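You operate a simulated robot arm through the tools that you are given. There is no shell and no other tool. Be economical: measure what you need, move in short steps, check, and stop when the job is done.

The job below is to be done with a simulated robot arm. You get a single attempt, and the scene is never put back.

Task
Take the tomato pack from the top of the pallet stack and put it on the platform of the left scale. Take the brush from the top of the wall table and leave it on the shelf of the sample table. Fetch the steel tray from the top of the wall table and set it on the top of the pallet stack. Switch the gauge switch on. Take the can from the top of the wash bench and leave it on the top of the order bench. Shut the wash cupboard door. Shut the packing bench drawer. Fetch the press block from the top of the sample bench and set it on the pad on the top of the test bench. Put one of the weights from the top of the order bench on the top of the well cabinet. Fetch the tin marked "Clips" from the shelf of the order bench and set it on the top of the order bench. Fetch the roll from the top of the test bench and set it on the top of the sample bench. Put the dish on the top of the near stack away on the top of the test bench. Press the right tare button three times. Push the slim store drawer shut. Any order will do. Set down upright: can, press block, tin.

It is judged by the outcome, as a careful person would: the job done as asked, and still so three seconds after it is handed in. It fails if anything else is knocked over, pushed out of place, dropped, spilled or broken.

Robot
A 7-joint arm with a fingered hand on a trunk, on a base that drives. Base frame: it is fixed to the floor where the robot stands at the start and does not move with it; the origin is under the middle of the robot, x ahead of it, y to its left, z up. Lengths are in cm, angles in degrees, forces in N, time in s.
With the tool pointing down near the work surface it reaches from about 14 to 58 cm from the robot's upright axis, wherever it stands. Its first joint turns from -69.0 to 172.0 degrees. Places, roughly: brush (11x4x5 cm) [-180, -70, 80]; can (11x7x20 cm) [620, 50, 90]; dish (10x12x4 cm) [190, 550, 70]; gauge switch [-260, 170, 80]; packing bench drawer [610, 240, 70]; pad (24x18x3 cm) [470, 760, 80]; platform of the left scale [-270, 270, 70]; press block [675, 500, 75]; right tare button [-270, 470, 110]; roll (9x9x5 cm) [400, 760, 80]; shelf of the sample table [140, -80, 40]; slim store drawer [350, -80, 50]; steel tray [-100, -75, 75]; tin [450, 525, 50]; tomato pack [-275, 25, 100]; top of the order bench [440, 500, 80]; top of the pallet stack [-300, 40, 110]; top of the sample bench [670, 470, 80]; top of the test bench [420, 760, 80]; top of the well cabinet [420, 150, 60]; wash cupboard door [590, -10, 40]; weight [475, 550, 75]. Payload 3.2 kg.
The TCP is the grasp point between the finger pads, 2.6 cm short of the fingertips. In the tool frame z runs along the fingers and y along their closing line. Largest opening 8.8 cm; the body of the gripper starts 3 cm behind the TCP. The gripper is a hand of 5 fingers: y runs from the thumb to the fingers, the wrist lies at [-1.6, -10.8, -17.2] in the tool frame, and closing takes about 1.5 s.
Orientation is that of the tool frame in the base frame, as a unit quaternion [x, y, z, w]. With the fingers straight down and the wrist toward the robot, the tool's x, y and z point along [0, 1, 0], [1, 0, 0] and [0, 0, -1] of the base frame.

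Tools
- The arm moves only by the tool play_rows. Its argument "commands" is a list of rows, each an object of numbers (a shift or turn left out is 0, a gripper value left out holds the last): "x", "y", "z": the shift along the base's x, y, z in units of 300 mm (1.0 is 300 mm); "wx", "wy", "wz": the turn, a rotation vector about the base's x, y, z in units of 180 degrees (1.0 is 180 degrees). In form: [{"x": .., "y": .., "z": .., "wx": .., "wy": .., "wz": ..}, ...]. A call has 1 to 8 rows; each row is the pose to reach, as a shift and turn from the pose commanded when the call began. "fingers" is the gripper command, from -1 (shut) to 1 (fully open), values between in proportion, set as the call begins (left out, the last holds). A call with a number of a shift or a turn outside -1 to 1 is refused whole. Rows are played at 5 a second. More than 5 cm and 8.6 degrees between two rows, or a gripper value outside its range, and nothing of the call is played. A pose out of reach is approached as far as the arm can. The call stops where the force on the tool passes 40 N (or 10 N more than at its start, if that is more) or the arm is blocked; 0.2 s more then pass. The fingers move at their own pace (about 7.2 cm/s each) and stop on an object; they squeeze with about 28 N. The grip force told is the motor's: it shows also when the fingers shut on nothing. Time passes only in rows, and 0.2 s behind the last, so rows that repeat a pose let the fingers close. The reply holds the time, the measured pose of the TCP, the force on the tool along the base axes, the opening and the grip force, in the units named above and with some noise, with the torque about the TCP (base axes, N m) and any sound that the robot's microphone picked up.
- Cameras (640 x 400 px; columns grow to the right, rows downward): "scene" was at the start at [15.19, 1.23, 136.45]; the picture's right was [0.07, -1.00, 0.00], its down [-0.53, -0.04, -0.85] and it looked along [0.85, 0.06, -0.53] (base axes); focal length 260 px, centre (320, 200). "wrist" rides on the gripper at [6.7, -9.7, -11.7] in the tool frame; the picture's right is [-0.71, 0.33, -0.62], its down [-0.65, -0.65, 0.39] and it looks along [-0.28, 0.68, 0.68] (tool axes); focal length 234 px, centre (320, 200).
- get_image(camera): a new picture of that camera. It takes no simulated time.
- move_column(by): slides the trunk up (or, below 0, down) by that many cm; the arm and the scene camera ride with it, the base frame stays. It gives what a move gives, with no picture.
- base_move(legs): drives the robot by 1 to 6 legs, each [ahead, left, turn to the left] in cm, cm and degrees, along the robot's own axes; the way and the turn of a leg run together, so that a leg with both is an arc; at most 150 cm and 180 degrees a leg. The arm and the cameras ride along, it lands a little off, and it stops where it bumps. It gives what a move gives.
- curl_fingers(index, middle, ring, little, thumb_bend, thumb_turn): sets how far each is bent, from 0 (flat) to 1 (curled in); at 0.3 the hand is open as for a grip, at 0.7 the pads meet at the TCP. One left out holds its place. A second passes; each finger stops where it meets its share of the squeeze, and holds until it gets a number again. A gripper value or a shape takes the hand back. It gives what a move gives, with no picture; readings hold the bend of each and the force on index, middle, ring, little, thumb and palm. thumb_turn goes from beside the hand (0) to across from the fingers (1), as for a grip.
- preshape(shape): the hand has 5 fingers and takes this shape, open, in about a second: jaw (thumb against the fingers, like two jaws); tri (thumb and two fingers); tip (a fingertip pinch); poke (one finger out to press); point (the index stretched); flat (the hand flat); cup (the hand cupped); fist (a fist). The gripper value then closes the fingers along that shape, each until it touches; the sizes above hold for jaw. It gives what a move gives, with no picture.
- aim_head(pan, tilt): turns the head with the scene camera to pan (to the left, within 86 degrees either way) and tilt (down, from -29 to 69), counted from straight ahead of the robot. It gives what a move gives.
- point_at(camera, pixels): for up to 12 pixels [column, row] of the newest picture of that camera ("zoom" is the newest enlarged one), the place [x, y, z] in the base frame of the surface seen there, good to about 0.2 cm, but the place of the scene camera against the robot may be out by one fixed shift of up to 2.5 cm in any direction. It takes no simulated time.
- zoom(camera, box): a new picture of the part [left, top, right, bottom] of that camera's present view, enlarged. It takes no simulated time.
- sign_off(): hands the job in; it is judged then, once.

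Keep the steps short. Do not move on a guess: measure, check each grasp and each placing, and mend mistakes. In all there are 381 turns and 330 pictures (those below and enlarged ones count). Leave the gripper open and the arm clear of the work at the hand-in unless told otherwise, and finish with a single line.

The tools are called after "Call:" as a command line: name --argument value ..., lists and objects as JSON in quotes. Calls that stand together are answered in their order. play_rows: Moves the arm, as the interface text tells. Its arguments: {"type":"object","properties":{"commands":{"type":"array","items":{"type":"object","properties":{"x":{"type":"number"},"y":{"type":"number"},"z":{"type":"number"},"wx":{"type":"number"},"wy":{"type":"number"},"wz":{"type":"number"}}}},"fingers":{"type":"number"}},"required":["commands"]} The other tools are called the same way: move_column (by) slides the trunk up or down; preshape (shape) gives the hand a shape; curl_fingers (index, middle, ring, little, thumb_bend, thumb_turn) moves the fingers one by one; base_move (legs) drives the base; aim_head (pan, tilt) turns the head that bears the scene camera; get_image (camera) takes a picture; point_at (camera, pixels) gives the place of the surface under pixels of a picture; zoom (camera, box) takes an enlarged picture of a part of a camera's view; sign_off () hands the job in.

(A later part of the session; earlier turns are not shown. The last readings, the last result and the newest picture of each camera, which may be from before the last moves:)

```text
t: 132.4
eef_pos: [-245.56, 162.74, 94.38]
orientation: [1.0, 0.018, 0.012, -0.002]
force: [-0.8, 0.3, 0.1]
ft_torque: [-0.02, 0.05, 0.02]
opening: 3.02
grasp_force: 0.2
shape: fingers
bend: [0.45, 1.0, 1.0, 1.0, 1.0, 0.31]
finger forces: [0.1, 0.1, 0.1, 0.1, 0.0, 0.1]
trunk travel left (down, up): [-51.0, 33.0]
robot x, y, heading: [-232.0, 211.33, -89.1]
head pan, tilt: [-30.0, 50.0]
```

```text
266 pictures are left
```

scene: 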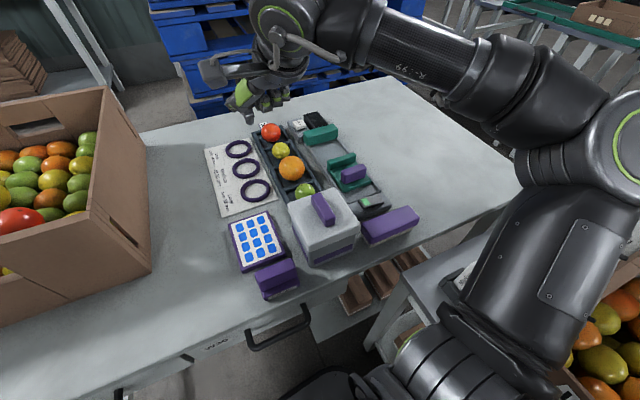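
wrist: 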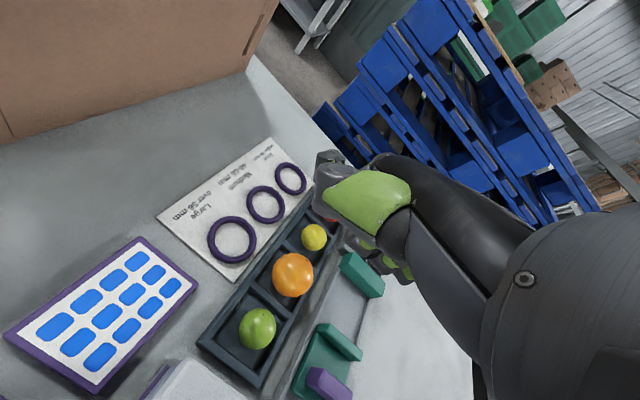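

The hand is over the table without contact. Redo the lateral move in smaller steps at this height.

Call:
play_rows --commands '[{"x": -0.105, "y": 0.095}, {"x": -0.21, "y": 0.19}, {"x": -0.315, "y": 0.285}, {"x": -0.42, "y": 0.38}, {"x": -0.523, "y": 0.473}]'

Call:
zoom --camera "scene" --box '[270, 80, 450, 260]'

Call:
get_image --camera "wrist"

```text
t: 133.6
eef_pos: [-260.21, 176.73, 95.94]
orientation: [1.0, 0.022, -0.013, -0.002]
force: [-0.1, 0.2, 0.2]
ft_torque: [-0.02, -0.02, 0.01]
opening: 3.01
grasp_force: 0.1
shape: fingers
bend: [0.45, 1.0, 1.0, 1.0, 1.0, 0.31]
finger forces: [0.0, 0.1, 0.0, 0.0, 0.0, 0.0]
trunk travel left (down, up): [-51.0, 33.0]
robot x, y, heading: [-232.34, 210.87, -89.3]
head pan, tilt: [-30.0, 50.0]
```

```text
2.22 times, centred on (360, 170) of scene
```

zoom: 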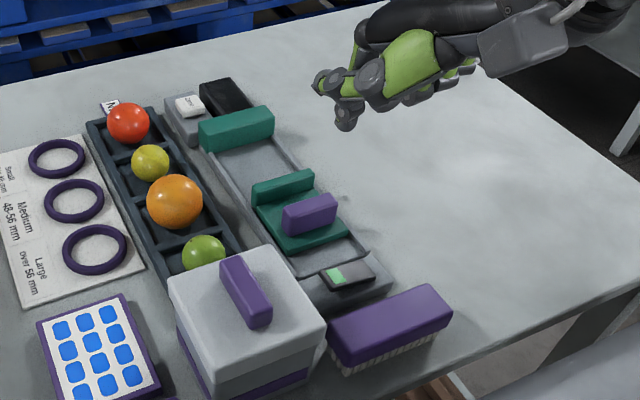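

```text
264 pictures are left
```

wrist: 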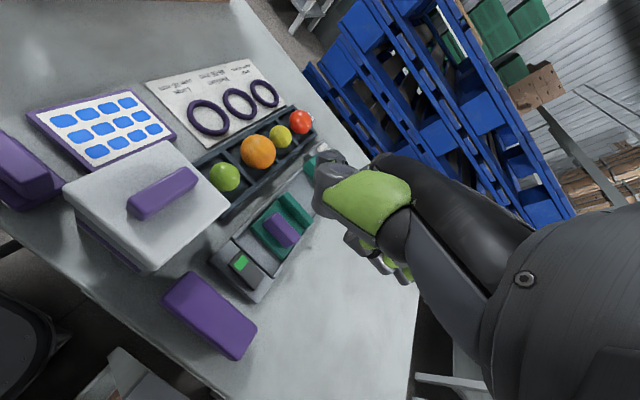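

Clear views. I measure the switch by the wrist camera and the fingertip by the scene camera.

Call:
point_at --camera "zoom" --pixels '[[345, 118], [345, 128], [340, 278], [365, 268]]'

Call:
point_at --camera "wrist" --pixels '[[239, 263], [256, 280], [230, 240], [205, 310], [215, 195], [190, 180]]'

Call:
zoom --camera "wrist" --box '[190, 220, 290, 310]'

```text
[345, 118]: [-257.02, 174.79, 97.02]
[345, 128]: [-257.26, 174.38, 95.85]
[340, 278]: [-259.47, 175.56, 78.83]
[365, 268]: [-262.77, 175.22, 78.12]
```

```text
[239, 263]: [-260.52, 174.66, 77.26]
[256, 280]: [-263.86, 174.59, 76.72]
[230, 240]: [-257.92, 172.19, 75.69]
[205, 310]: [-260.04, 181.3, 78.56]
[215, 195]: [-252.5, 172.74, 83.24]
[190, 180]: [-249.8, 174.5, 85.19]
```

```text
4.44 times, centred on (240, 265) of wrist
```

zoom: 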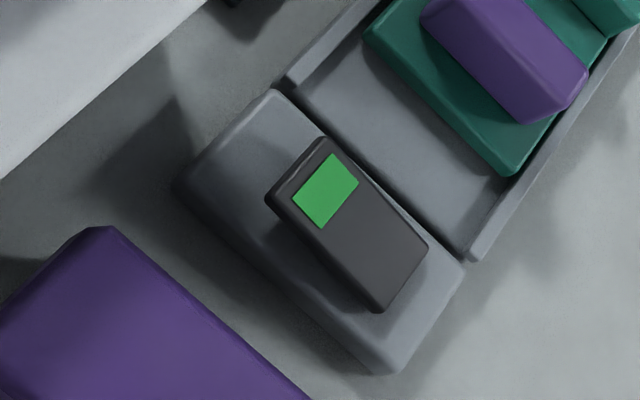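

The green end is raised (77.3 vs 76.7). Scene shift is constant in base axes ≈(−1.15,−0.6,−1.63). Fingertip true ≈(−258.4,173.3,94.1). I shift toward (−259.9,174.5) and descend partway.

Call:
play_rows --commands '[{"x": -0.03, "y": 0.04, "z": -0.1}, {"x": -0.03, "y": 0.04, "z": -0.2}, {"x": -0.03, "y": 0.04, "z": -0.3}, {"x": -0.03, "y": 0.04, "z": -0.35}]'

Call:
zoom --camera "scene" --box '[310, 150, 430, 250]'

Call:
zoom --camera "wrist" --box '[180, 130, 380, 300]'

```text
t: 134.1
eef_pos: [-258.78, 177.12, 94.82]
orientation: [0.993, 0.044, -0.112, -0.002]
force: [-0.3, 0.9, -0.4]
ft_torque: [0.01, 0.03, 0.01]
opening: 3.03
grasp_force: 0.0
shape: fingers
bend: [0.45, 1.0, 1.0, 1.0, 1.0, 0.31]
finger forces: [0.0, 0.1, 0.0, 0.1, 0.1, 0.1]
trunk travel left (down, up): [-51.0, 33.0]
robot x, y, heading: [-232.42, 211.05, -89.1]
head pan, tilt: [-30.0, 50.0]
stopped in row 2: the arm was blocked; the commanded pose is now the measured one
```

```text
4.00 times, centred on (370, 200) of scene
```

zoom: 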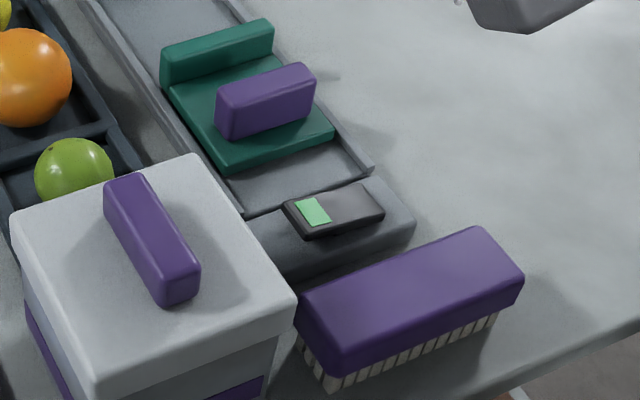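

```text
2.35 times, centred on (280, 215) of wrist
```

zoom: 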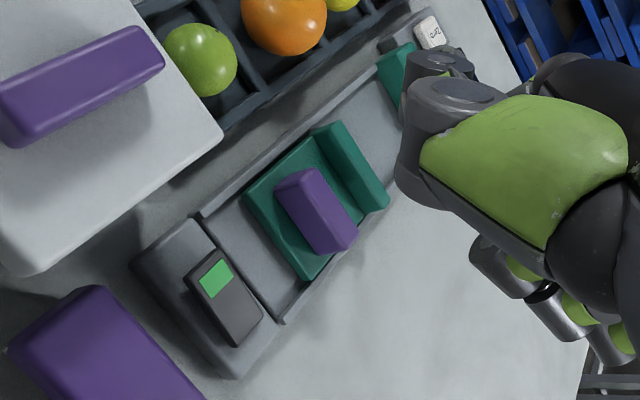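

The arm met a joint limit to the right side. I bring the hand back and upright, raise it, and re-place the base turned ~25° to the right so the switch is more straight ahead.

Call:
play_rows --commands '[{"x": 0.08, "y": -0.05, "z": 0.03, "wy": -0.015}, {"x": 0.16, "y": -0.1, "z": 0.06, "wy": -0.03}, {"x": 0.24, "y": -0.15, "z": 0.09, "wy": -0.045}, {"x": 0.32, "y": -0.2, "z": 0.1, "wy": -0.06}, {"x": 0.4, "y": -0.25, "z": 0.1, "wy": -0.071}]'

Call:
move_column --by 10

Call:
base_move --legs '[[-5, 6, 0], [0, 0, -26]]'

Call:
get_image --camera "wrist"

```text
t: 135.3
eef_pos: [-248.04, 169.61, 96.41]
orientation: [0.999, 0.042, 0.018, 0.001]
force: [-1.0, 0.9, 0.5]
ft_torque: [-0.03, 0.05, 0.03]
opening: 2.99
grasp_force: 0.0
shape: fingers
bend: [0.45, 1.0, 1.0, 1.0, 1.0, 0.31]
finger forces: [0.0, 0.1, 0.0, 0.0, 0.0, 0.1]
trunk travel left (down, up): [-51.0, 33.0]
robot x, y, heading: [-232.47, 211.16, -88.8]
head pan, tilt: [-30.0, 50.0]
```

```text
t: 136.6
eef_pos: [-248.3, 169.59, 106.46]
orientation: [0.999, 0.042, 0.017, 0.002]
force: [-1.1, -0.7, 0.4]
ft_torque: [0.0, -0.02, -0.02]
opening: 3.0
grasp_force: 0.1
shape: fingers
bend: [0.45, 1.0, 1.0, 1.0, 1.0, 0.31]
finger forces: [0.1, 0.0, 0.1, 0.0, 0.1, 0.0]
trunk travel left (down, up): [-61.0, 23.0]
robot x, y, heading: [-232.18, 211.08, -89.1]
head pan, tilt: [-30.0, 50.0]
```

```text
t: 139.0
eef_pos: [-258.82, 185.89, 106.49]
orientation: [0.983, -0.184, 0.017, 0.006]
force: [0.2, -0.3, -0.1]
ft_torque: [-0.01, 0.03, -0.04]
opening: 3.02
grasp_force: 0.1
shape: fingers
bend: [0.45, 1.0, 1.0, 1.0, 1.0, 0.31]
finger forces: [0.0, 0.0, 0.0, 0.0, 0.1, 0.0]
trunk travel left (down, up): [-61.0, 23.0]
robot x, y, heading: [-226.68, 216.58, -115.0]
head pan, tilt: [-30.0, 50.0]
```

```text
260 pictures are left
```

wrist: 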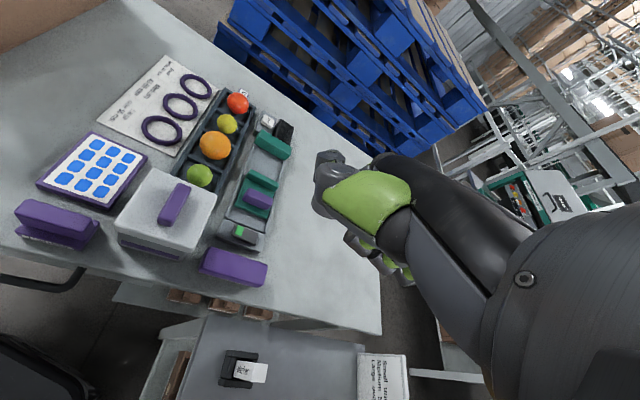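

Now compute: tip target (−259.9,174.5) → TCP (−260.2,178.3). Move there, lowering to z≈88, and check.

Call:
play_rows --commands '[{"x": -0.024, "y": -0.127, "z": -0.05}, {"x": -0.048, "y": -0.253, "z": -0.1}, {"x": -0.048, "y": -0.253, "z": -0.25}, {"x": -0.048, "y": -0.253, "z": -0.4}, {"x": -0.048, "y": -0.253, "z": -0.55}, {"x": -0.048, "y": -0.253, "z": -0.63}]'

Call:
aim_head --pan -5 --tilt 55

Call:
get_image --camera "scene"

Call:
zoom --camera "wrist" --box '[180, 130, 380, 300]'

```text
t: 140.4
eef_pos: [-260.14, 178.11, 87.57]
orientation: [0.983, -0.184, 0.016, 0.006]
force: [-0.7, 0.7, -0.4]
ft_torque: [0.01, 0.0, -0.01]
opening: 3.0
grasp_force: 0.2
shape: fingers
bend: [0.45, 1.0, 1.0, 1.0, 1.0, 0.31]
finger forces: [0.0, 0.0, 0.0, 0.0, 0.0, 0.1]
trunk travel left (down, up): [-61.0, 23.0]
robot x, y, heading: [-226.24, 216.36, -115.0]
head pan, tilt: [-30.0, 50.0]
```

```text
t: 141.2
eef_pos: [-260.21, 178.07, 87.67]
orientation: [0.983, -0.184, 0.015, 0.005]
force: [0.1, 0.2, -0.4]
ft_torque: [0.01, 0.01, 0.0]
opening: 3.0
grasp_force: 0.0
shape: fingers
bend: [0.45, 1.0, 1.0, 1.0, 1.0, 0.31]
finger forces: [0.0, 0.0, 0.1, 0.0, 0.0, 0.1]
trunk travel left (down, up): [-61.0, 23.0]
robot x, y, heading: [-226.44, 216.64, -114.9]
head pan, tilt: [-5.0, 55.0]
```

```text
259 pictures are left
```

scene: 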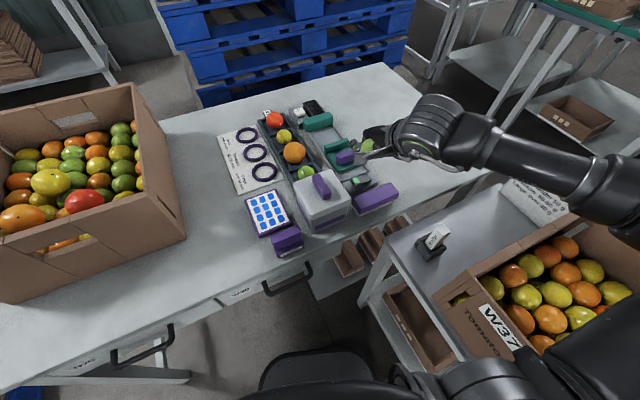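

```text
2.35 times, centred on (280, 215) of wrist
```

zoom: 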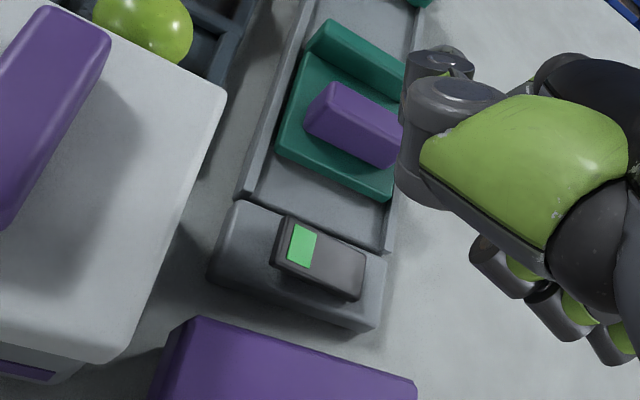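

Call:
zoom --camera "scene" --box '[320, 110, 440, 210]'

Call:
point_at --camera "wrist" --pixels '[[272, 233], [288, 245]]'

```text
4.00 times, centred on (380, 160) of scene
```

zoom: 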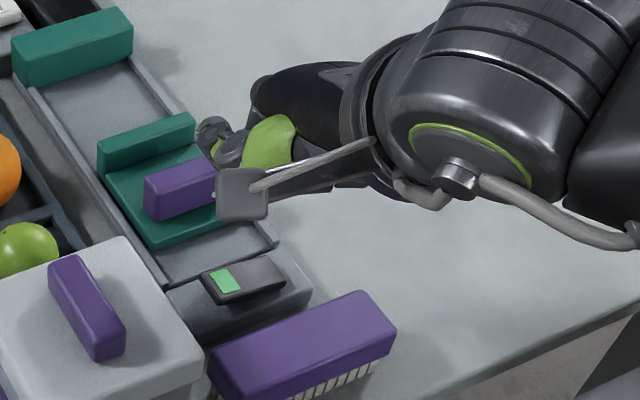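

```text
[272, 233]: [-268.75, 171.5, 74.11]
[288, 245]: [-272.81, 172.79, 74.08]
```

Call:
zoom --camera "wrist" --box '[180, 130, 380, 300]'

Call:
point_at --camera "zoom" --pixels '[[302, 245], [340, 265], [290, 240], [420, 60], [410, 150], [455, 50]]'

```text
2.35 times, centred on (280, 215) of wrist
```

zoom: 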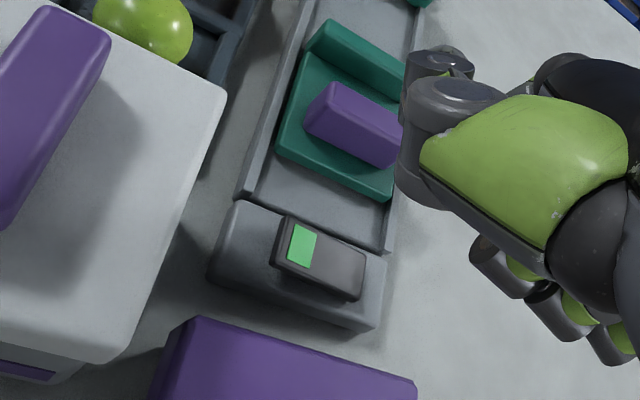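

```text
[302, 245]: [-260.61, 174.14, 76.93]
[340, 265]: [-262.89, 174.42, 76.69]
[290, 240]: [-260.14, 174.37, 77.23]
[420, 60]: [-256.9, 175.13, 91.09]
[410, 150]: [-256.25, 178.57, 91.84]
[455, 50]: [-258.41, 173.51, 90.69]
```

The tip should be right over the green end, other parts clear of box and brush. Descend to near contact, then gently press.

Call:
play_rows --commands '[{"z": -0.1}, {"z": -0.2}, {"z": -0.25}, {"z": -0.27}, {"z": -0.28}, {"z": -0.29}, {"z": -0.3}]'

Call:
zoom --camera "wrist" --box '[180, 130, 380, 300]'

```text
t: 142.8
eef_pos: [-260.21, 178.31, 78.91]
orientation: [0.983, -0.183, 0.016, 0.009]
force: [0.6, 2.3, 14.4]
ft_torque: [-0.53, 0.11, 0.0]
opening: 2.98
grasp_force: 7.4
shape: fingers
bend: [0.45, 1.0, 1.0, 1.0, 1.0, 0.31]
finger forces: [14.7, 0.0, 0.0, 0.1, 0.1, 0.0]
trunk travel left (down, up): [-61.0, 23.0]
robot x, y, heading: [-226.39, 216.15, -115.1]
head pan, tilt: [-5.0, 55.0]
```

```text
2.35 times, centred on (280, 215) of wrist
```

zoom: 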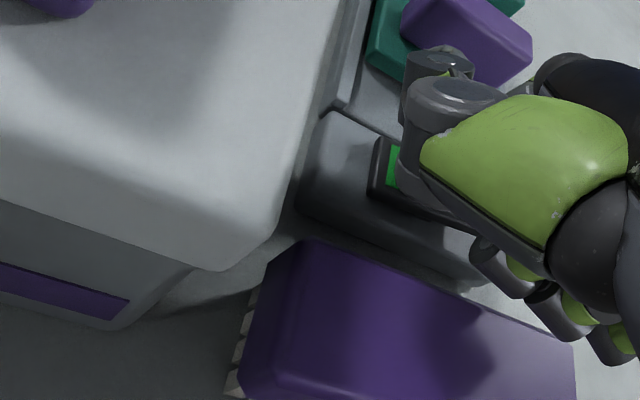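

Index felt 14.7 N on the rocker; the green looks bright. I rise and inspect.

Call:
play_rows --commands '[{"z": 0.1}, {"z": 0.2}, {"z": 0.3}, {"z": 0.4}]'

Call:
zoom --camera "wrist" --box '[220, 190, 320, 280]'

Call:
zoom --camera "scene" --box '[350, 160, 410, 200]'

```text
t: 143.8
eef_pos: [-260.34, 178.02, 90.86]
orientation: [0.983, -0.184, 0.016, 0.005]
force: [-0.1, 0.0, -1.0]
ft_torque: [0.0, 0.0, -0.03]
opening: 3.03
grasp_force: 0.1
shape: fingers
bend: [0.45, 1.0, 1.0, 1.0, 1.0, 0.31]
finger forces: [0.0, 0.0, 0.0, 0.1, 0.1, 0.0]
trunk travel left (down, up): [-61.0, 23.0]
robot x, y, heading: [-226.11, 216.28, -115.1]
head pan, tilt: [-5.0, 55.0]
```

```text
4.44 times, centred on (270, 235) of wrist
```

zoom: 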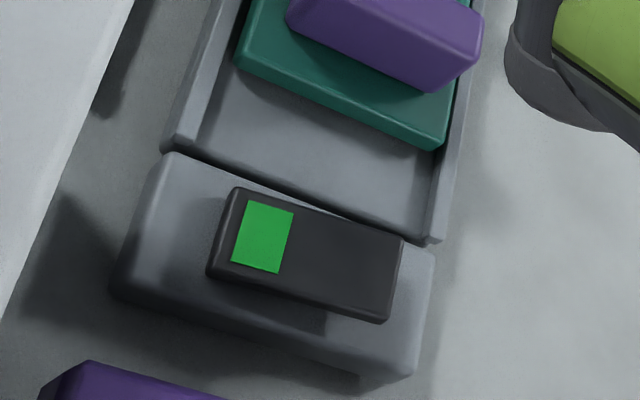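

```text
10.00 times, centred on (380, 180) of scene
```

zoom: 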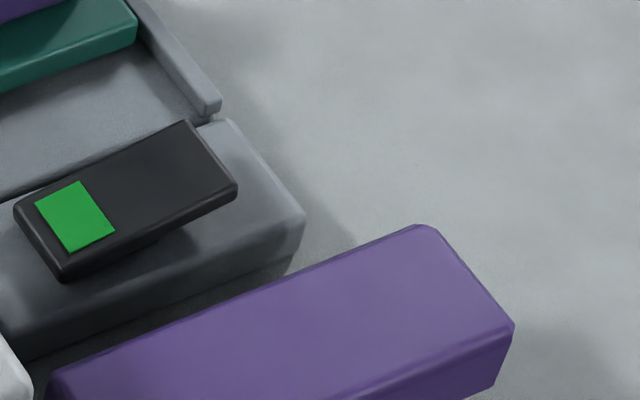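

The far end is up now: the switch is flipped on. Next: the steel tray. I restore the jaw shape, raise, and drive back around the fruit pallet with heading −90.

Call:
preshape --shape "jaw"

Call:
move_column --by 20

Call:
base_move --legs '[[-12, 10, 25], [-7, 60, 0], [0, 110, 0], [0, 108, 0]]'

```text
t: 144.8
eef_pos: [-260.32, 178.09, 90.8]
orientation: [0.983, -0.184, 0.017, 0.006]
force: [0.0, 0.7, -0.1]
ft_torque: [0.01, 0.0, 0.0]
opening: 8.78
grasp_force: 0.0
shape: jaw
bend: [0.3, 0.3, 0.3, 0.3, 0.3, 0.97]
finger forces: [0.0, 0.0, 0.1, 0.1, 0.1, 0.0]
trunk travel left (down, up): [-61.0, 23.0]
robot x, y, heading: [-226.11, 216.2, -114.7]
head pan, tilt: [-5.0, 55.0]
```

```text
t: 146.9
eef_pos: [-260.33, 178.06, 110.73]
orientation: [0.983, -0.185, 0.016, 0.006]
force: [0.4, -0.7, 0.1]
ft_torque: [0.01, 0.03, -0.01]
opening: 8.79
grasp_force: 0.0
shape: jaw
bend: [0.3, 0.3, 0.3, 0.3, 0.3, 0.97]
finger forces: [0.0, 0.0, 0.1, 0.1, 0.1, 0.0]
trunk travel left (down, up): [-81.0, 3.0]
robot x, y, heading: [-226.43, 216.47, -115.4]
head pan, tilt: [-5.0, 55.0]
```

```text
t: 161.8
eef_pos: [44.81, 186.81, 110.8]
orientation: [0.999, 0.032, 0.015, 0.002]
force: [-0.3, 0.2, -0.1]
ft_torque: [-0.02, 0.02, 0.03]
opening: 8.79
grasp_force: 0.1
shape: jaw
bend: [0.3, 0.3, 0.3, 0.3, 0.3, 0.97]
finger forces: [0.1, 0.0, 0.0, 0.0, 0.0, 0.0]
trunk travel left (down, up): [-81.0, 3.0]
robot x, y, heading: [59.25, 235.76, -90.3]
head pan, tilt: [-5.0, 55.0]
```

Call:
play_rows --commands '[{"y": 0.13}, {"y": 0.26}, {"y": 0.37}]'

Call:
base_move --legs '[[115, 0, 0], [112, 0, 0.3], [0, -80, 0], [0, -80, 0]]'

Call:
aim_head --pan 0 --tilt 45

Call:
get_image --camera "scene"

Call:
get_image --camera "wrist"

```text
t: 162.6
eef_pos: [44.7, 197.47, 111.3]
orientation: [0.999, 0.031, 0.018, 0.003]
force: [-0.6, 0.0, 0.1]
ft_torque: [0.0, 0.0, 0.01]
opening: 8.76
grasp_force: 0.2
shape: jaw
bend: [0.3, 0.3, 0.3, 0.3, 0.3, 0.97]
finger forces: [0.1, 0.1, 0.0, 0.1, 0.0, 0.0]
out of reach, approached as far as the arm can: row 3
trunk travel left (down, up): [-81.0, 3.0]
robot x, y, heading: [59.35, 235.73, -90.0]
head pan, tilt: [-5.0, 55.0]
```

```text
t: 181.5
eef_pos: [-114.59, -29.92, 111.16]
orientation: [1.0, 0.024, 0.017, 0.002]
force: [0.7, 0.0, -0.3]
ft_torque: [-0.01, 0.01, 0.01]
opening: 8.8
grasp_force: 0.1
shape: jaw
bend: [0.3, 0.3, 0.3, 0.3, 0.3, 0.97]
finger forces: [0.0, 0.0, 0.0, 0.0, 0.0, 0.0]
trunk travel left (down, up): [-81.0, 3.0]
robot x, y, heading: [-99.07, 8.37, -91.4]
head pan, tilt: [-5.0, 55.0]
```

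```text
t: 182.2
eef_pos: [-114.55, -30.1, 111.13]
orientation: [1.0, 0.023, 0.016, 0.002]
force: [0.3, -0.5, -0.3]
ft_torque: [-0.01, 0.01, -0.02]
opening: 8.79
grasp_force: 0.1
shape: jaw
bend: [0.3, 0.3, 0.3, 0.3, 0.3, 0.97]
finger forces: [0.1, 0.0, 0.1, 0.0, 0.0, 0.1]
trunk travel left (down, up): [-81.0, 3.0]
robot x, y, heading: [-98.87, 7.89, -91.0]
head pan, tilt: [0.0, 45.0]
```

```text
252 pictures are left
```

scene: 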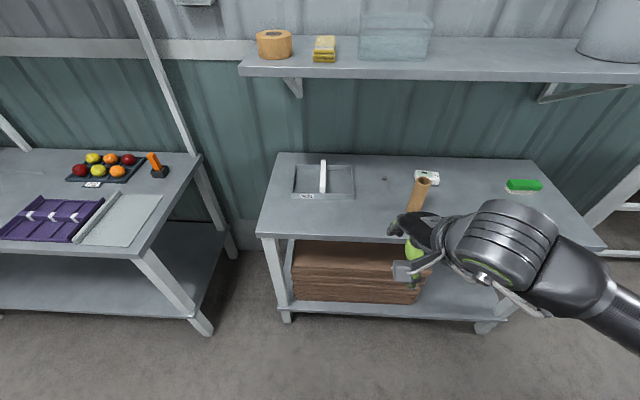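

```text
251 pictures are left
```

wrist: 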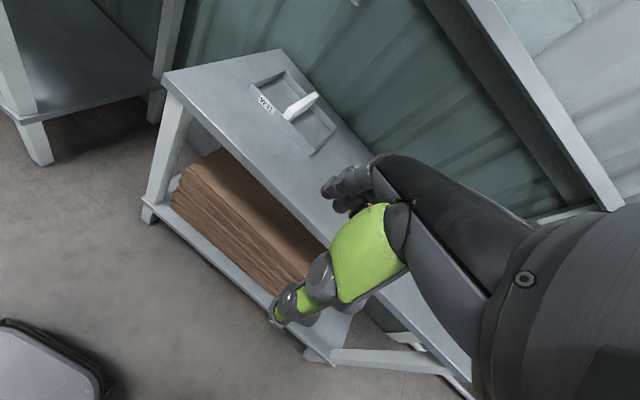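

Call:
zoom --camera "scene" --box '[270, 140, 380, 215]'

Call:
point_at --camera "zoom" --pixels '[[130, 150], [490, 145], [490, 345], [120, 340], [308, 140], [310, 290], [290, 310], [180, 300], [400, 250], [240, 300]]'

Call:
point_at --camera "scene" --pixels '[[242, 75], [400, 78], [325, 60], [262, 225], [275, 155], [530, 185], [420, 205], [385, 178]]'

```text
5.33 times, centred on (325, 178) of scene
```

zoom: 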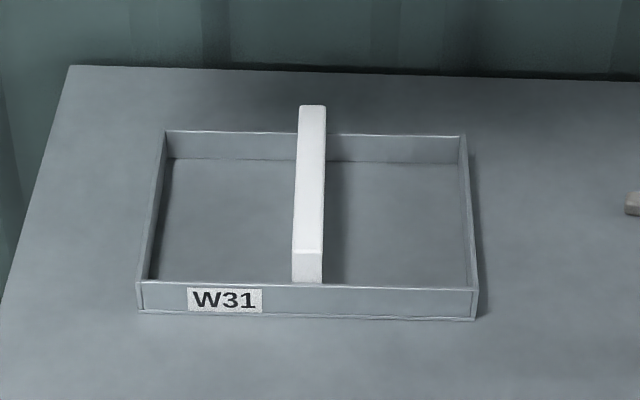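

```text
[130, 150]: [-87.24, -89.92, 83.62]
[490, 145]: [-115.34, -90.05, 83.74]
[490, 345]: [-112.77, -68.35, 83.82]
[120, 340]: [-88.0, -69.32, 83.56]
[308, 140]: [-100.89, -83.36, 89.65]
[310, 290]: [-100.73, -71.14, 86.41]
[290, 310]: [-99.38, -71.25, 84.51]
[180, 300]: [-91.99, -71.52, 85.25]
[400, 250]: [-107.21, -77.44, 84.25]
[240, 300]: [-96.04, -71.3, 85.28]
```

```text
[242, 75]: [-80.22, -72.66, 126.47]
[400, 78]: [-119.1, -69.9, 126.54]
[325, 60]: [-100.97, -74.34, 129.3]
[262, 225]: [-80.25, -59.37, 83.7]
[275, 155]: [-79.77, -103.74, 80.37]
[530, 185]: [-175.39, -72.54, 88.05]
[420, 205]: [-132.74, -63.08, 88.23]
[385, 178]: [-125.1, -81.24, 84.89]
```

The tray has a white handle bar across its middle (x≈−102, y −72…−87, top z≈88 true). A wall shelf overhangs at z≈125 from y≈−73. I turn the tool so it grips the bar across (wrist to my left).

Call:
play_rows --commands '[{"wz": -0.045}, {"wz": -0.09}, {"wz": -0.135}, {"wz": -0.18}, {"wz": -0.225}, {"wz": -0.27}, {"wz": -0.315}, {"wz": -0.36}]'

Call:
play_rows --commands '[{"wz": -0.04, "x": 0.08}, {"wz": -0.08, "x": 0.16}, {"wz": -0.12, "x": 0.24}, {"wz": -0.154, "x": 0.33}, {"wz": -0.154, "x": 0.42}]'

Call:
move_column --by -16

Call:
base_move --legs '[[33, 0, 0]]'

Call:
get_image --camera "scene"

Call:
get_image --camera "wrist"

```text
t: 184.0
eef_pos: [-114.4, -29.94, 111.1]
orientation: [0.856, -0.516, 0.012, 0.011]
force: [-0.3, 0.3, -0.3]
ft_torque: [0.04, 0.03, 0.03]
opening: 8.78
grasp_force: 0.0
shape: jaw
bend: [0.3, 0.3, 0.3, 0.3, 0.3, 0.97]
finger forces: [0.0, 0.1, 0.1, 0.1, 0.1, 0.1]
out of reach, approached as far as the arm can: row 1, 2
trunk travel left (down, up): [-81.0, 3.0]
robot x, y, heading: [-99.37, 8.06, -91.2]
head pan, tilt: [0.0, 45.0]
```

```text
t: 185.2
eef_pos: [-101.94, -30.16, 110.93]
orientation: [0.707, -0.707, 0.01, 0.015]
force: [0.5, -0.5, 1.0]
ft_torque: [0.0, 0.02, 0.02]
opening: 8.77
grasp_force: 0.1
shape: jaw
bend: [0.3, 0.3, 0.3, 0.3, 0.3, 0.97]
finger forces: [0.1, 0.0, 0.0, 0.0, 0.1, 0.1]
trunk travel left (down, up): [-81.0, 3.0]
robot x, y, heading: [-99.31, 8.3, -91.0]
head pan, tilt: [0.0, 45.0]
```

```text
t: 187.0
eef_pos: [-102.03, -30.29, 94.84]
orientation: [0.708, -0.706, 0.011, 0.014]
force: [-0.3, 0.0, 0.7]
ft_torque: [-0.01, 0.01, 0.01]
opening: 8.79
grasp_force: 0.1
shape: jaw
bend: [0.3, 0.3, 0.3, 0.3, 0.3, 0.97]
finger forces: [0.1, 0.0, 0.0, 0.1, 0.1, 0.0]
trunk travel left (down, up): [-65.0, 19.0]
robot x, y, heading: [-99.47, 8.14, -90.9]
head pan, tilt: [0.0, 45.0]
```

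```text
t: 189.2
eef_pos: [-102.81, -62.55, 94.93]
orientation: [-0.706, 0.708, -0.01, -0.013]
force: [0.1, -0.1, -0.6]
ft_torque: [0.01, -0.02, -0.05]
opening: 8.82
grasp_force: 0.0
shape: jaw
bend: [0.3, 0.3, 0.3, 0.3, 0.3, 0.97]
finger forces: [0.0, 0.0, 0.0, 0.0, 0.1, 0.1]
trunk travel left (down, up): [-65.0, 19.0]
robot x, y, heading: [-99.89, -24.39, -91.5]
head pan, tilt: [0.0, 45.0]
```

```text
249 pictures are left
```

scene: 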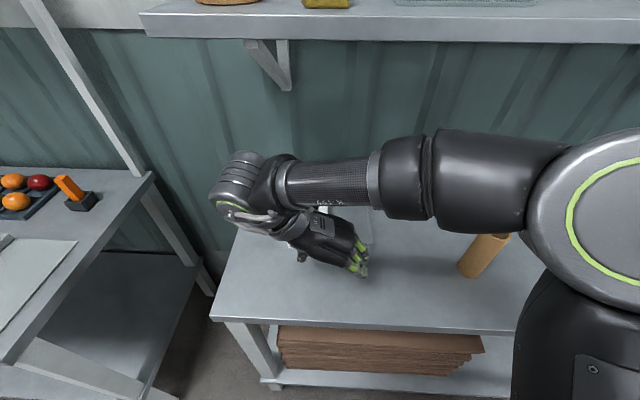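

```text
248 pictures are left
```

wrist: 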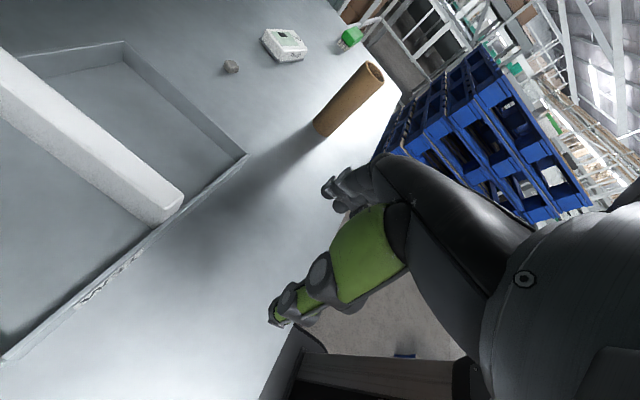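

I measure the handle bar and tray in the wrist picture.

Call:
point_at --camera "wrist" --pixels '[[170, 190], [145, 205], [10, 80], [5, 130], [160, 215], [120, 50], [245, 155], [10, 355], [345, 100], [375, 70], [70, 150]]'

Call:
point_at --camera "scene" --pixels '[[535, 290], [570, 300], [490, 250], [440, 180], [230, 180], [515, 380]]'

```text
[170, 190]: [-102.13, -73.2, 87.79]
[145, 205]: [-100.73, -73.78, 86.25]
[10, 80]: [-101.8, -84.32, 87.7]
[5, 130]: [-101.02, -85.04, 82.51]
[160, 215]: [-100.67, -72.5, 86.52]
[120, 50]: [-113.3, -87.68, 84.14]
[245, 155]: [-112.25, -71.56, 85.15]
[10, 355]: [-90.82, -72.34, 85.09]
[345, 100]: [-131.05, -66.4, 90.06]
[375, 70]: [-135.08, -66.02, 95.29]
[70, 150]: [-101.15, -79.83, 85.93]
```

```text
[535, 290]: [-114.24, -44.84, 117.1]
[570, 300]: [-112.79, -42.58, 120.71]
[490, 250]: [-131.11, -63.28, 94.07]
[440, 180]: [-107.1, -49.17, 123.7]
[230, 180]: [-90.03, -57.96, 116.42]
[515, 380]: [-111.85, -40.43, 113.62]
```

Bar centre ≈(−101.8,−79.8), top 87.8, tray floor 82.5. I lower to z≈91.5 and slide in over the bar, staying under the shelf.

Call:
play_rows --commands '[{"x": 0.03, "z": -0.1}, {"x": 0.03, "y": -0.15, "z": -0.11}, {"x": 0.03, "y": -0.3, "z": -0.11}, {"x": 0.03, "y": -0.45, "z": -0.11}, {"x": 0.03, "y": -0.575, "z": -0.11}]'

Call:
get_image --camera "wrist"

Call:
get_image --camera "scene"

```text
t: 190.4
eef_pos: [-101.7, -79.9, 91.6]
orientation: [-0.707, 0.707, -0.009, -0.013]
force: [-0.4, 0.2, -0.6]
ft_torque: [0.01, -0.07, 0.01]
opening: 8.78
grasp_force: 0.1
shape: jaw
bend: [0.3, 0.3, 0.3, 0.3, 0.3, 0.97]
finger forces: [0.0, 0.1, 0.0, 0.0, 0.1, 0.0]
trunk travel left (down, up): [-65.0, 19.0]
robot x, y, heading: [-100.07, -24.35, -91.0]
head pan, tilt: [0.0, 45.0]
```

```text
247 pictures are left
```

wrist: 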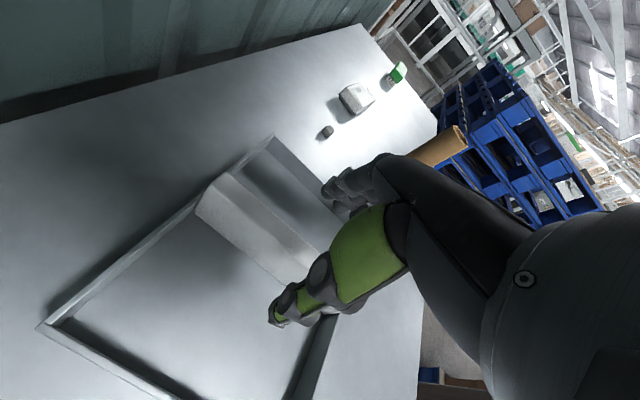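

```text
246 pictures are left
```

scene: 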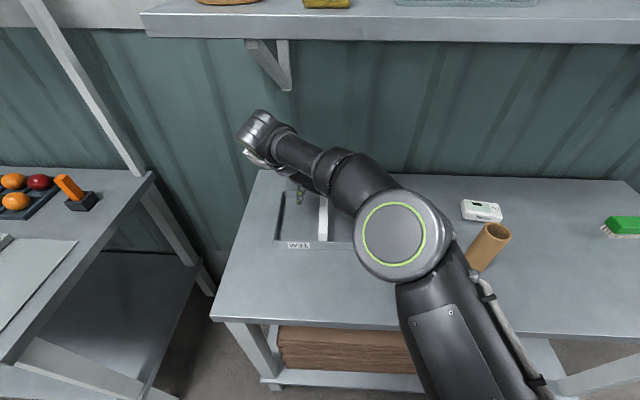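

Thumb is on the near side and fingers beyond the bar. Lower 5.2 cm and close.

Call:
play_rows --commands '[{"z": -0.08}, {"z": -0.14}, {"z": -0.173}]'

Call:
play_rows --commands '[{}, {}, {}, {}, {}, {}, {}, {}]' --fingers -1

Call:
get_image --camera "wrist"

```text
t: 191.2
eef_pos: [-102.05, -79.91, 86.42]
orientation: [-0.707, 0.707, -0.009, -0.013]
force: [1.2, -0.6, 0.3]
ft_torque: [0.0, 0.0, 0.0]
opening: 8.8
grasp_force: 0.1
shape: jaw
bend: [0.3, 0.3, 0.3, 0.3, 0.3, 0.97]
finger forces: [0.1, 0.1, 0.0, 0.0, 0.0, 0.1]
trunk travel left (down, up): [-65.0, 19.0]
robot x, y, heading: [-99.79, -24.59, -91.5]
head pan, tilt: [0.0, 45.0]
```

```text
t: 193.0
eef_pos: [-101.97, -79.9, 86.59]
orientation: [-0.706, 0.708, -0.01, -0.014]
force: [0.2, -0.6, 0.6]
ft_torque: [-0.04, -0.04, 0.02]
opening: 1.54
grasp_force: 28.7
shape: jaw
bend: [0.62, 0.6, 0.72, 0.68, 0.52, 1.0]
finger forces: [13.9, 7.0, 2.8, 1.3, 25.2, 0.1]
trunk travel left (down, up): [-65.0, 19.0]
robot x, y, heading: [-99.99, -24.15, -91.5]
head pan, tilt: [0.0, 45.0]
```

```text
245 pictures are left
```

wrist: 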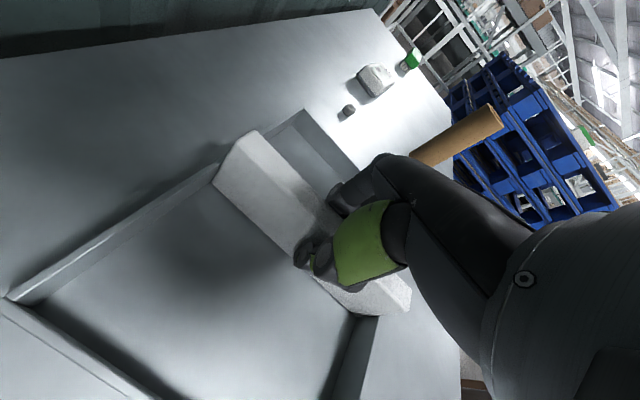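

Gripped. Lift 4 cm and read the load.

Call:
play_rows --commands '[{"z": 0.04}, {"z": 0.08}, {"z": 0.13}]'

Call:
get_image --camera "wrist"

```text
t: 193.8
eef_pos: [-101.96, -79.87, 90.48]
orientation: [-0.706, 0.708, -0.011, -0.015]
force: [-0.2, -0.3, -1.0]
ft_torque: [0.0, -0.01, -0.02]
opening: 1.55
grasp_force: 27.6
shape: jaw
bend: [0.62, 0.6, 0.72, 0.68, 0.52, 1.0]
finger forces: [13.9, 7.1, 2.6, 1.0, 24.9, 0.0]
trunk travel left (down, up): [-65.0, 19.0]
robot x, y, heading: [-99.96, -24.21, -91.5]
head pan, tilt: [0.0, 45.0]
```

```text
244 pictures are left
```

wrist: 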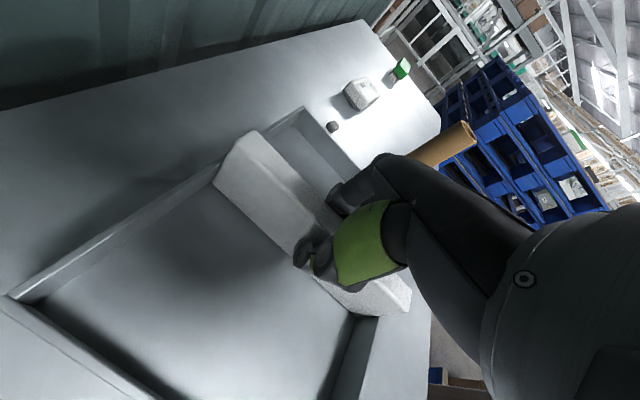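

The tray comes up whole and level. Back off, raise, and turn right toward the pallet stack.

Call:
base_move --legs '[[-36, 0, 0.5]]'

Call:
move_column --by 19

Call:
play_rows --commands '[{"y": 0.06, "z": 0.12}, {"y": 0.12, "z": 0.24}, {"y": 0.18, "z": 0.36}, {"y": 0.25, "z": 0.42}]'

Call:
base_move --legs '[[0, 0, -89]]'

Call:
get_image --camera "scene"

```text
t: 196.1
eef_pos: [-100.94, -44.52, 90.52]
orientation: [0.709, -0.705, 0.011, 0.015]
force: [0.0, -0.1, -2.1]
ft_torque: [0.0, -0.03, 0.02]
opening: 1.57
grasp_force: 28.3
shape: jaw
bend: [0.62, 0.6, 0.72, 0.68, 0.52, 1.0]
finger forces: [14.0, 7.2, 2.6, 1.0, 24.9, 0.0]
trunk travel left (down, up): [-65.0, 19.0]
robot x, y, heading: [-98.98, 11.45, -91.1]
head pan, tilt: [0.0, 45.0]
```

```text
t: 198.2
eef_pos: [-100.89, -44.59, 109.42]
orientation: [0.709, -0.705, 0.009, 0.013]
force: [-0.4, -0.3, -2.6]
ft_torque: [0.02, -0.01, -0.02]
opening: 1.57
grasp_force: 28.1
shape: jaw
bend: [0.62, 0.6, 0.72, 0.68, 0.52, 1.0]
finger forces: [14.0, 7.1, 2.7, 1.0, 24.9, 0.0]
trunk travel left (down, up): [-84.0, 0.0]
robot x, y, heading: [-98.88, 11.27, -90.8]
head pan, tilt: [0.0, 45.0]
```

```text
t: 199.2
eef_pos: [-101.16, -36.88, 122.21]
orientation: [0.71, -0.704, 0.01, 0.014]
force: [-0.3, -0.2, -1.5]
ft_torque: [-0.02, -0.01, 0.0]
opening: 1.54
grasp_force: 28.0
shape: jaw
bend: [0.62, 0.6, 0.72, 0.68, 0.52, 1.0]
finger forces: [14.1, 7.1, 2.8, 1.0, 24.8, 0.1]
trunk travel left (down, up): [-84.0, 0.0]
robot x, y, heading: [-99.16, 10.78, -91.1]
head pan, tilt: [0.0, 45.0]
```

```text
t: 203.3
eef_pos: [-147.42, 10.59, 122.1]
orientation: [-0.027, 0.999, 0.003, -0.016]
force: [-1.0, -1.3, -1.8]
ft_torque: [0.02, -0.02, 0.0]
opening: 1.59
grasp_force: 27.5
shape: jaw
bend: [0.62, 0.6, 0.72, 0.68, 0.52, 1.0]
finger forces: [14.1, 7.2, 2.7, 0.9, 24.9, 0.0]
trunk travel left (down, up): [-84.0, 0.0]
robot x, y, heading: [-99.0, 11.42, -178.2]
head pan, tilt: [0.0, 45.0]
```

```text
243 pictures are left
```

scene: 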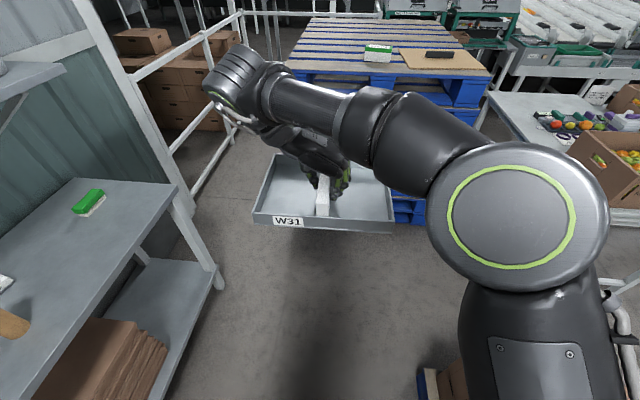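

Call:
base_move --legs '[[0, 0, -1.8], [115, 2, 0]]'

Call:
get_image --camera "scene"

Call:
get_image --camera "wrist"

```text
t: 209.5
eef_pos: [-262.08, 9.2, 122.01]
orientation: [-0.015, 1.0, 0.003, -0.017]
force: [0.5, 0.1, -1.9]
ft_torque: [-0.01, 0.0, 0.0]
opening: 1.57
grasp_force: 28.3
shape: jaw
bend: [0.62, 0.6, 0.72, 0.68, 0.52, 1.0]
finger forces: [14.2, 7.2, 2.7, 0.8, 25.0, 0.0]
trunk travel left (down, up): [-84.0, 0.0]
robot x, y, heading: [-213.85, 8.9, -179.8]
head pan, tilt: [0.0, 45.0]
```

```text
242 pictures are left
```

scene: 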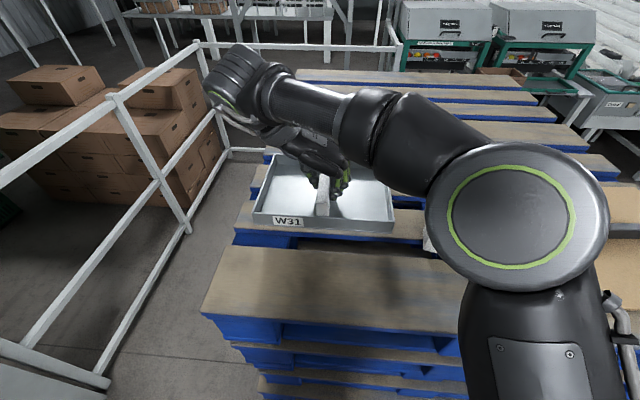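

```text
241 pictures are left
```

wrist: 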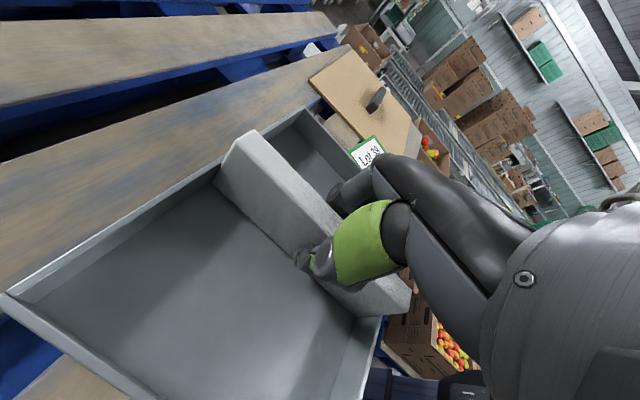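

Tray is clear of the lot box (y −3…22 vs 31). Lower to contact (TCP ≈113.4), slightly further in.

Call:
play_rows --commands '[{"x": -0.06, "z": -0.1}, {"x": -0.1, "z": -0.2}, {"x": -0.1, "z": -0.26}, {"x": -0.1, "z": -0.28}, {"x": -0.1, "z": -0.29}, {"x": -0.1, "z": -0.295}]'

Call:
get_image --camera "wrist"

```text
t: 210.9
eef_pos: [-265.12, 9.23, 113.34]
orientation: [-0.016, 1.0, 0.002, -0.016]
force: [-0.1, -0.9, -1.0]
ft_torque: [-0.03, 0.02, -0.01]
opening: 1.54
grasp_force: 27.6
shape: jaw
bend: [0.62, 0.6, 0.72, 0.68, 0.52, 1.0]
finger forces: [14.2, 7.1, 2.7, 0.9, 24.9, 0.1]
trunk travel left (down, up): [-84.0, 0.0]
robot x, y, heading: [-213.8, 8.82, -179.4]
head pan, tilt: [0.0, 45.0]
```

```text
240 pictures are left
```

wrist: 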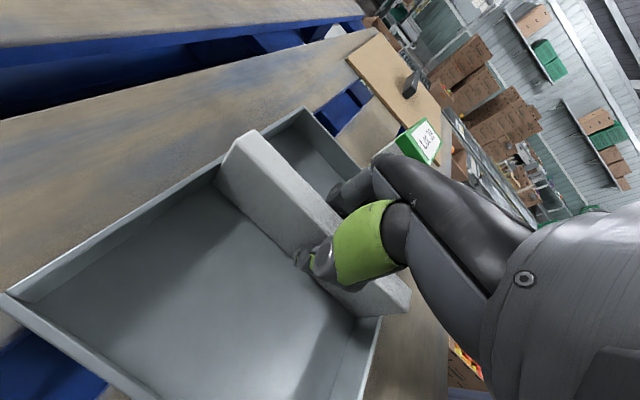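

Call:
play_rows --commands '[{"z": -0.005}, {"z": -0.01}, {"z": -0.015}, {"z": -0.02}]'

```text
t: 211.9
eef_pos: [-265.06, 9.25, 112.84]
orientation: [-0.015, 1.0, 0.003, -0.019]
force: [-2.9, -1.6, 9.1]
ft_torque: [-0.02, 0.03, 0.02]
opening: 1.56
grasp_force: 27.5
shape: jaw
bend: [0.62, 0.6, 0.72, 0.68, 0.52, 1.0]
finger forces: [15.0, 7.5, 2.8, 1.0, 26.8, 0.0]
trunk travel left (down, up): [-84.0, 0.0]
robot x, y, heading: [-214.0, 8.93, -179.6]
head pan, tilt: [0.0, 45.0]
```

Contact (9 N up). Open, rise, and check.

Call:
play_rows --commands '[{"z": 0.003}, {"z": 0.003}, {"z": 0.003}, {"z": 0.003}, {"z": 0.003}]' --fingers 1

Call:
play_rows --commands '[{"z": 0.08}, {"z": 0.16}, {"z": 0.26}, {"z": 0.34}]'

Call:
base_move --legs '[[-40, 0, 0]]'

Call:
get_image --camera "scene"

```text
t: 213.1
eef_pos: [-265.06, 9.09, 112.84]
orientation: [-0.016, 1.0, 0.002, -0.017]
force: [-0.3, -0.2, 0.4]
ft_torque: [-0.01, -0.02, 0.01]
opening: 8.78
grasp_force: 0.0
shape: jaw
bend: [0.3, 0.3, 0.3, 0.3, 0.3, 0.97]
finger forces: [0.0, 0.0, 0.0, 0.0, 0.1, 0.0]
trunk travel left (down, up): [-84.0, 0.0]
robot x, y, heading: [-213.36, 8.68, -179.7]
head pan, tilt: [0.0, 45.0]
```

```text
t: 214.1
eef_pos: [-264.97, 9.24, 123.05]
orientation: [-0.017, 1.0, 0.003, -0.017]
force: [0.9, -0.5, 0.2]
ft_torque: [-0.03, 0.01, 0.01]
opening: 8.8
grasp_force: 0.1
shape: jaw
bend: [0.3, 0.3, 0.3, 0.3, 0.3, 0.97]
finger forces: [0.0, 0.0, 0.1, 0.0, 0.0, 0.0]
trunk travel left (down, up): [-84.0, 0.0]
robot x, y, heading: [-214.1, 8.47, -179.3]
head pan, tilt: [0.0, 45.0]
```

```text
t: 216.6
eef_pos: [-224.29, 9.67, 122.89]
orientation: [-0.018, 1.0, 0.002, -0.018]
force: [0.8, -0.3, 1.1]
ft_torque: [0.0, -0.02, -0.01]
opening: 8.8
grasp_force: 0.0
shape: jaw
bend: [0.3, 0.3, 0.3, 0.3, 0.3, 0.97]
finger forces: [0.0, 0.0, 0.0, 0.0, 0.1, 0.1]
trunk travel left (down, up): [-84.0, 0.0]
robot x, y, heading: [-172.96, 9.46, -179.2]
head pan, tilt: [0.0, 45.0]
```

```text
239 pictures are left
```

scene: 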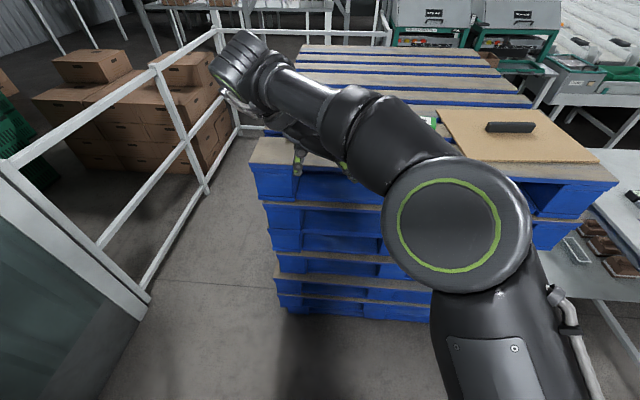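

Next the brush. I turn left to face the wall table and turn the tool back to default yaw.

Call:
get_image --camera "wrist"

Call:
base_move --legs '[[-2, 0, 0], [0, 0, 89]]'

Call:
play_rows --commands '[{"wz": 0.045}, {"wz": 0.09}, {"wz": 0.135}, {"wz": 0.18}, {"wz": 0.225}, {"wz": 0.27}, {"wz": 0.315}, {"wz": 0.36}]'

Call:
play_rows --commands '[{"wz": 0.045}, {"wz": 0.09}, {"wz": 0.14}]'

Call:
move_column --by -26

Call:
aim_head --pan -3 --tilt 50

Call:
get_image --camera "scene"

```text
238 pictures are left
```

wrist: 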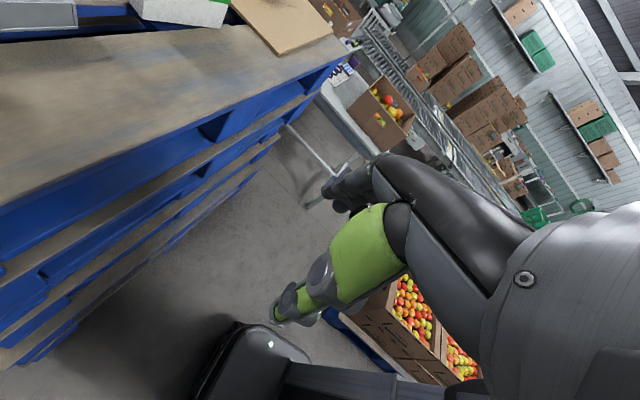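

```text
t: 221.2
eef_pos: [-172.21, -42.02, 122.99]
orientation: [0.714, -0.7, 0.009, 0.014]
force: [0.7, -0.7, -0.6]
ft_torque: [0.01, 0.02, 0.02]
opening: 8.78
grasp_force: 0.0
shape: jaw
bend: [0.3, 0.3, 0.3, 0.3, 0.3, 0.97]
finger forces: [0.1, 0.0, 0.1, 0.0, 0.0, 0.0]
trunk travel left (down, up): [-84.0, 0.0]
robot x, y, heading: [-170.52, 9.29, -90.2]
head pan, tilt: [0.0, 45.0]
```

```text
t: 223.0
eef_pos: [-172.32, -42.08, 123.09]
orientation: [0.978, -0.208, 0.017, 0.006]
force: [-0.3, -0.7, 0.3]
ft_torque: [0.0, 0.0, -0.01]
opening: 8.79
grasp_force: 0.1
shape: jaw
bend: [0.3, 0.3, 0.3, 0.3, 0.3, 0.97]
finger forces: [0.1, 0.0, 0.0, 0.0, 0.0, 0.1]
trunk travel left (down, up): [-84.0, 0.0]
robot x, y, heading: [-170.72, 9.05, -90.2]
head pan, tilt: [0.0, 45.0]
```

```text
refused: row 3 steps farther than a row can; nothing moved
```

```text
t: 225.7
eef_pos: [-172.26, -42.14, 97.0]
orientation: [0.978, -0.209, 0.017, 0.006]
force: [0.4, -0.2, -0.4]
ft_torque: [-0.01, 0.02, 0.01]
opening: 8.78
grasp_force: 0.0
shape: jaw
bend: [0.3, 0.3, 0.3, 0.3, 0.3, 0.97]
finger forces: [0.0, 0.2, 0.0, 0.1, 0.0, 0.1]
trunk travel left (down, up): [-58.0, 26.0]
robot x, y, heading: [-171.39, 9.16, -90.2]
head pan, tilt: [0.0, 45.0]
```

```text
t: 226.3
eef_pos: [-172.13, -42.1, 96.96]
orientation: [0.978, -0.208, 0.017, 0.006]
force: [0.7, 0.3, 0.0]
ft_torque: [-0.01, -0.01, 0.0]
opening: 8.79
grasp_force: 0.1
shape: jaw
bend: [0.3, 0.3, 0.3, 0.3, 0.3, 0.97]
finger forces: [0.0, 0.1, 0.0, 0.1, 0.0, 0.1]
trunk travel left (down, up): [-58.0, 26.0]
robot x, y, heading: [-170.93, 9.56, -90.0]
head pan, tilt: [-3.0, 50.0]
```

```text
237 pictures are left
```

scene: 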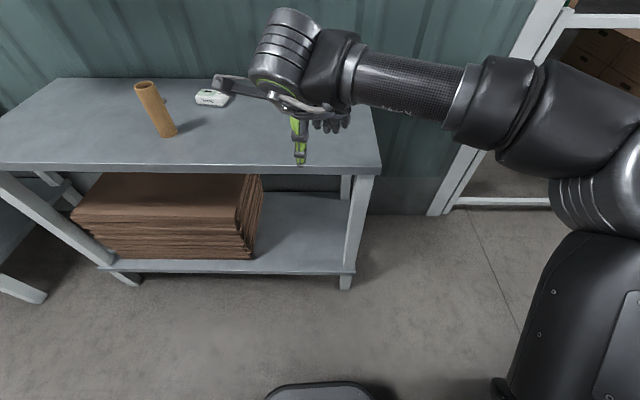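

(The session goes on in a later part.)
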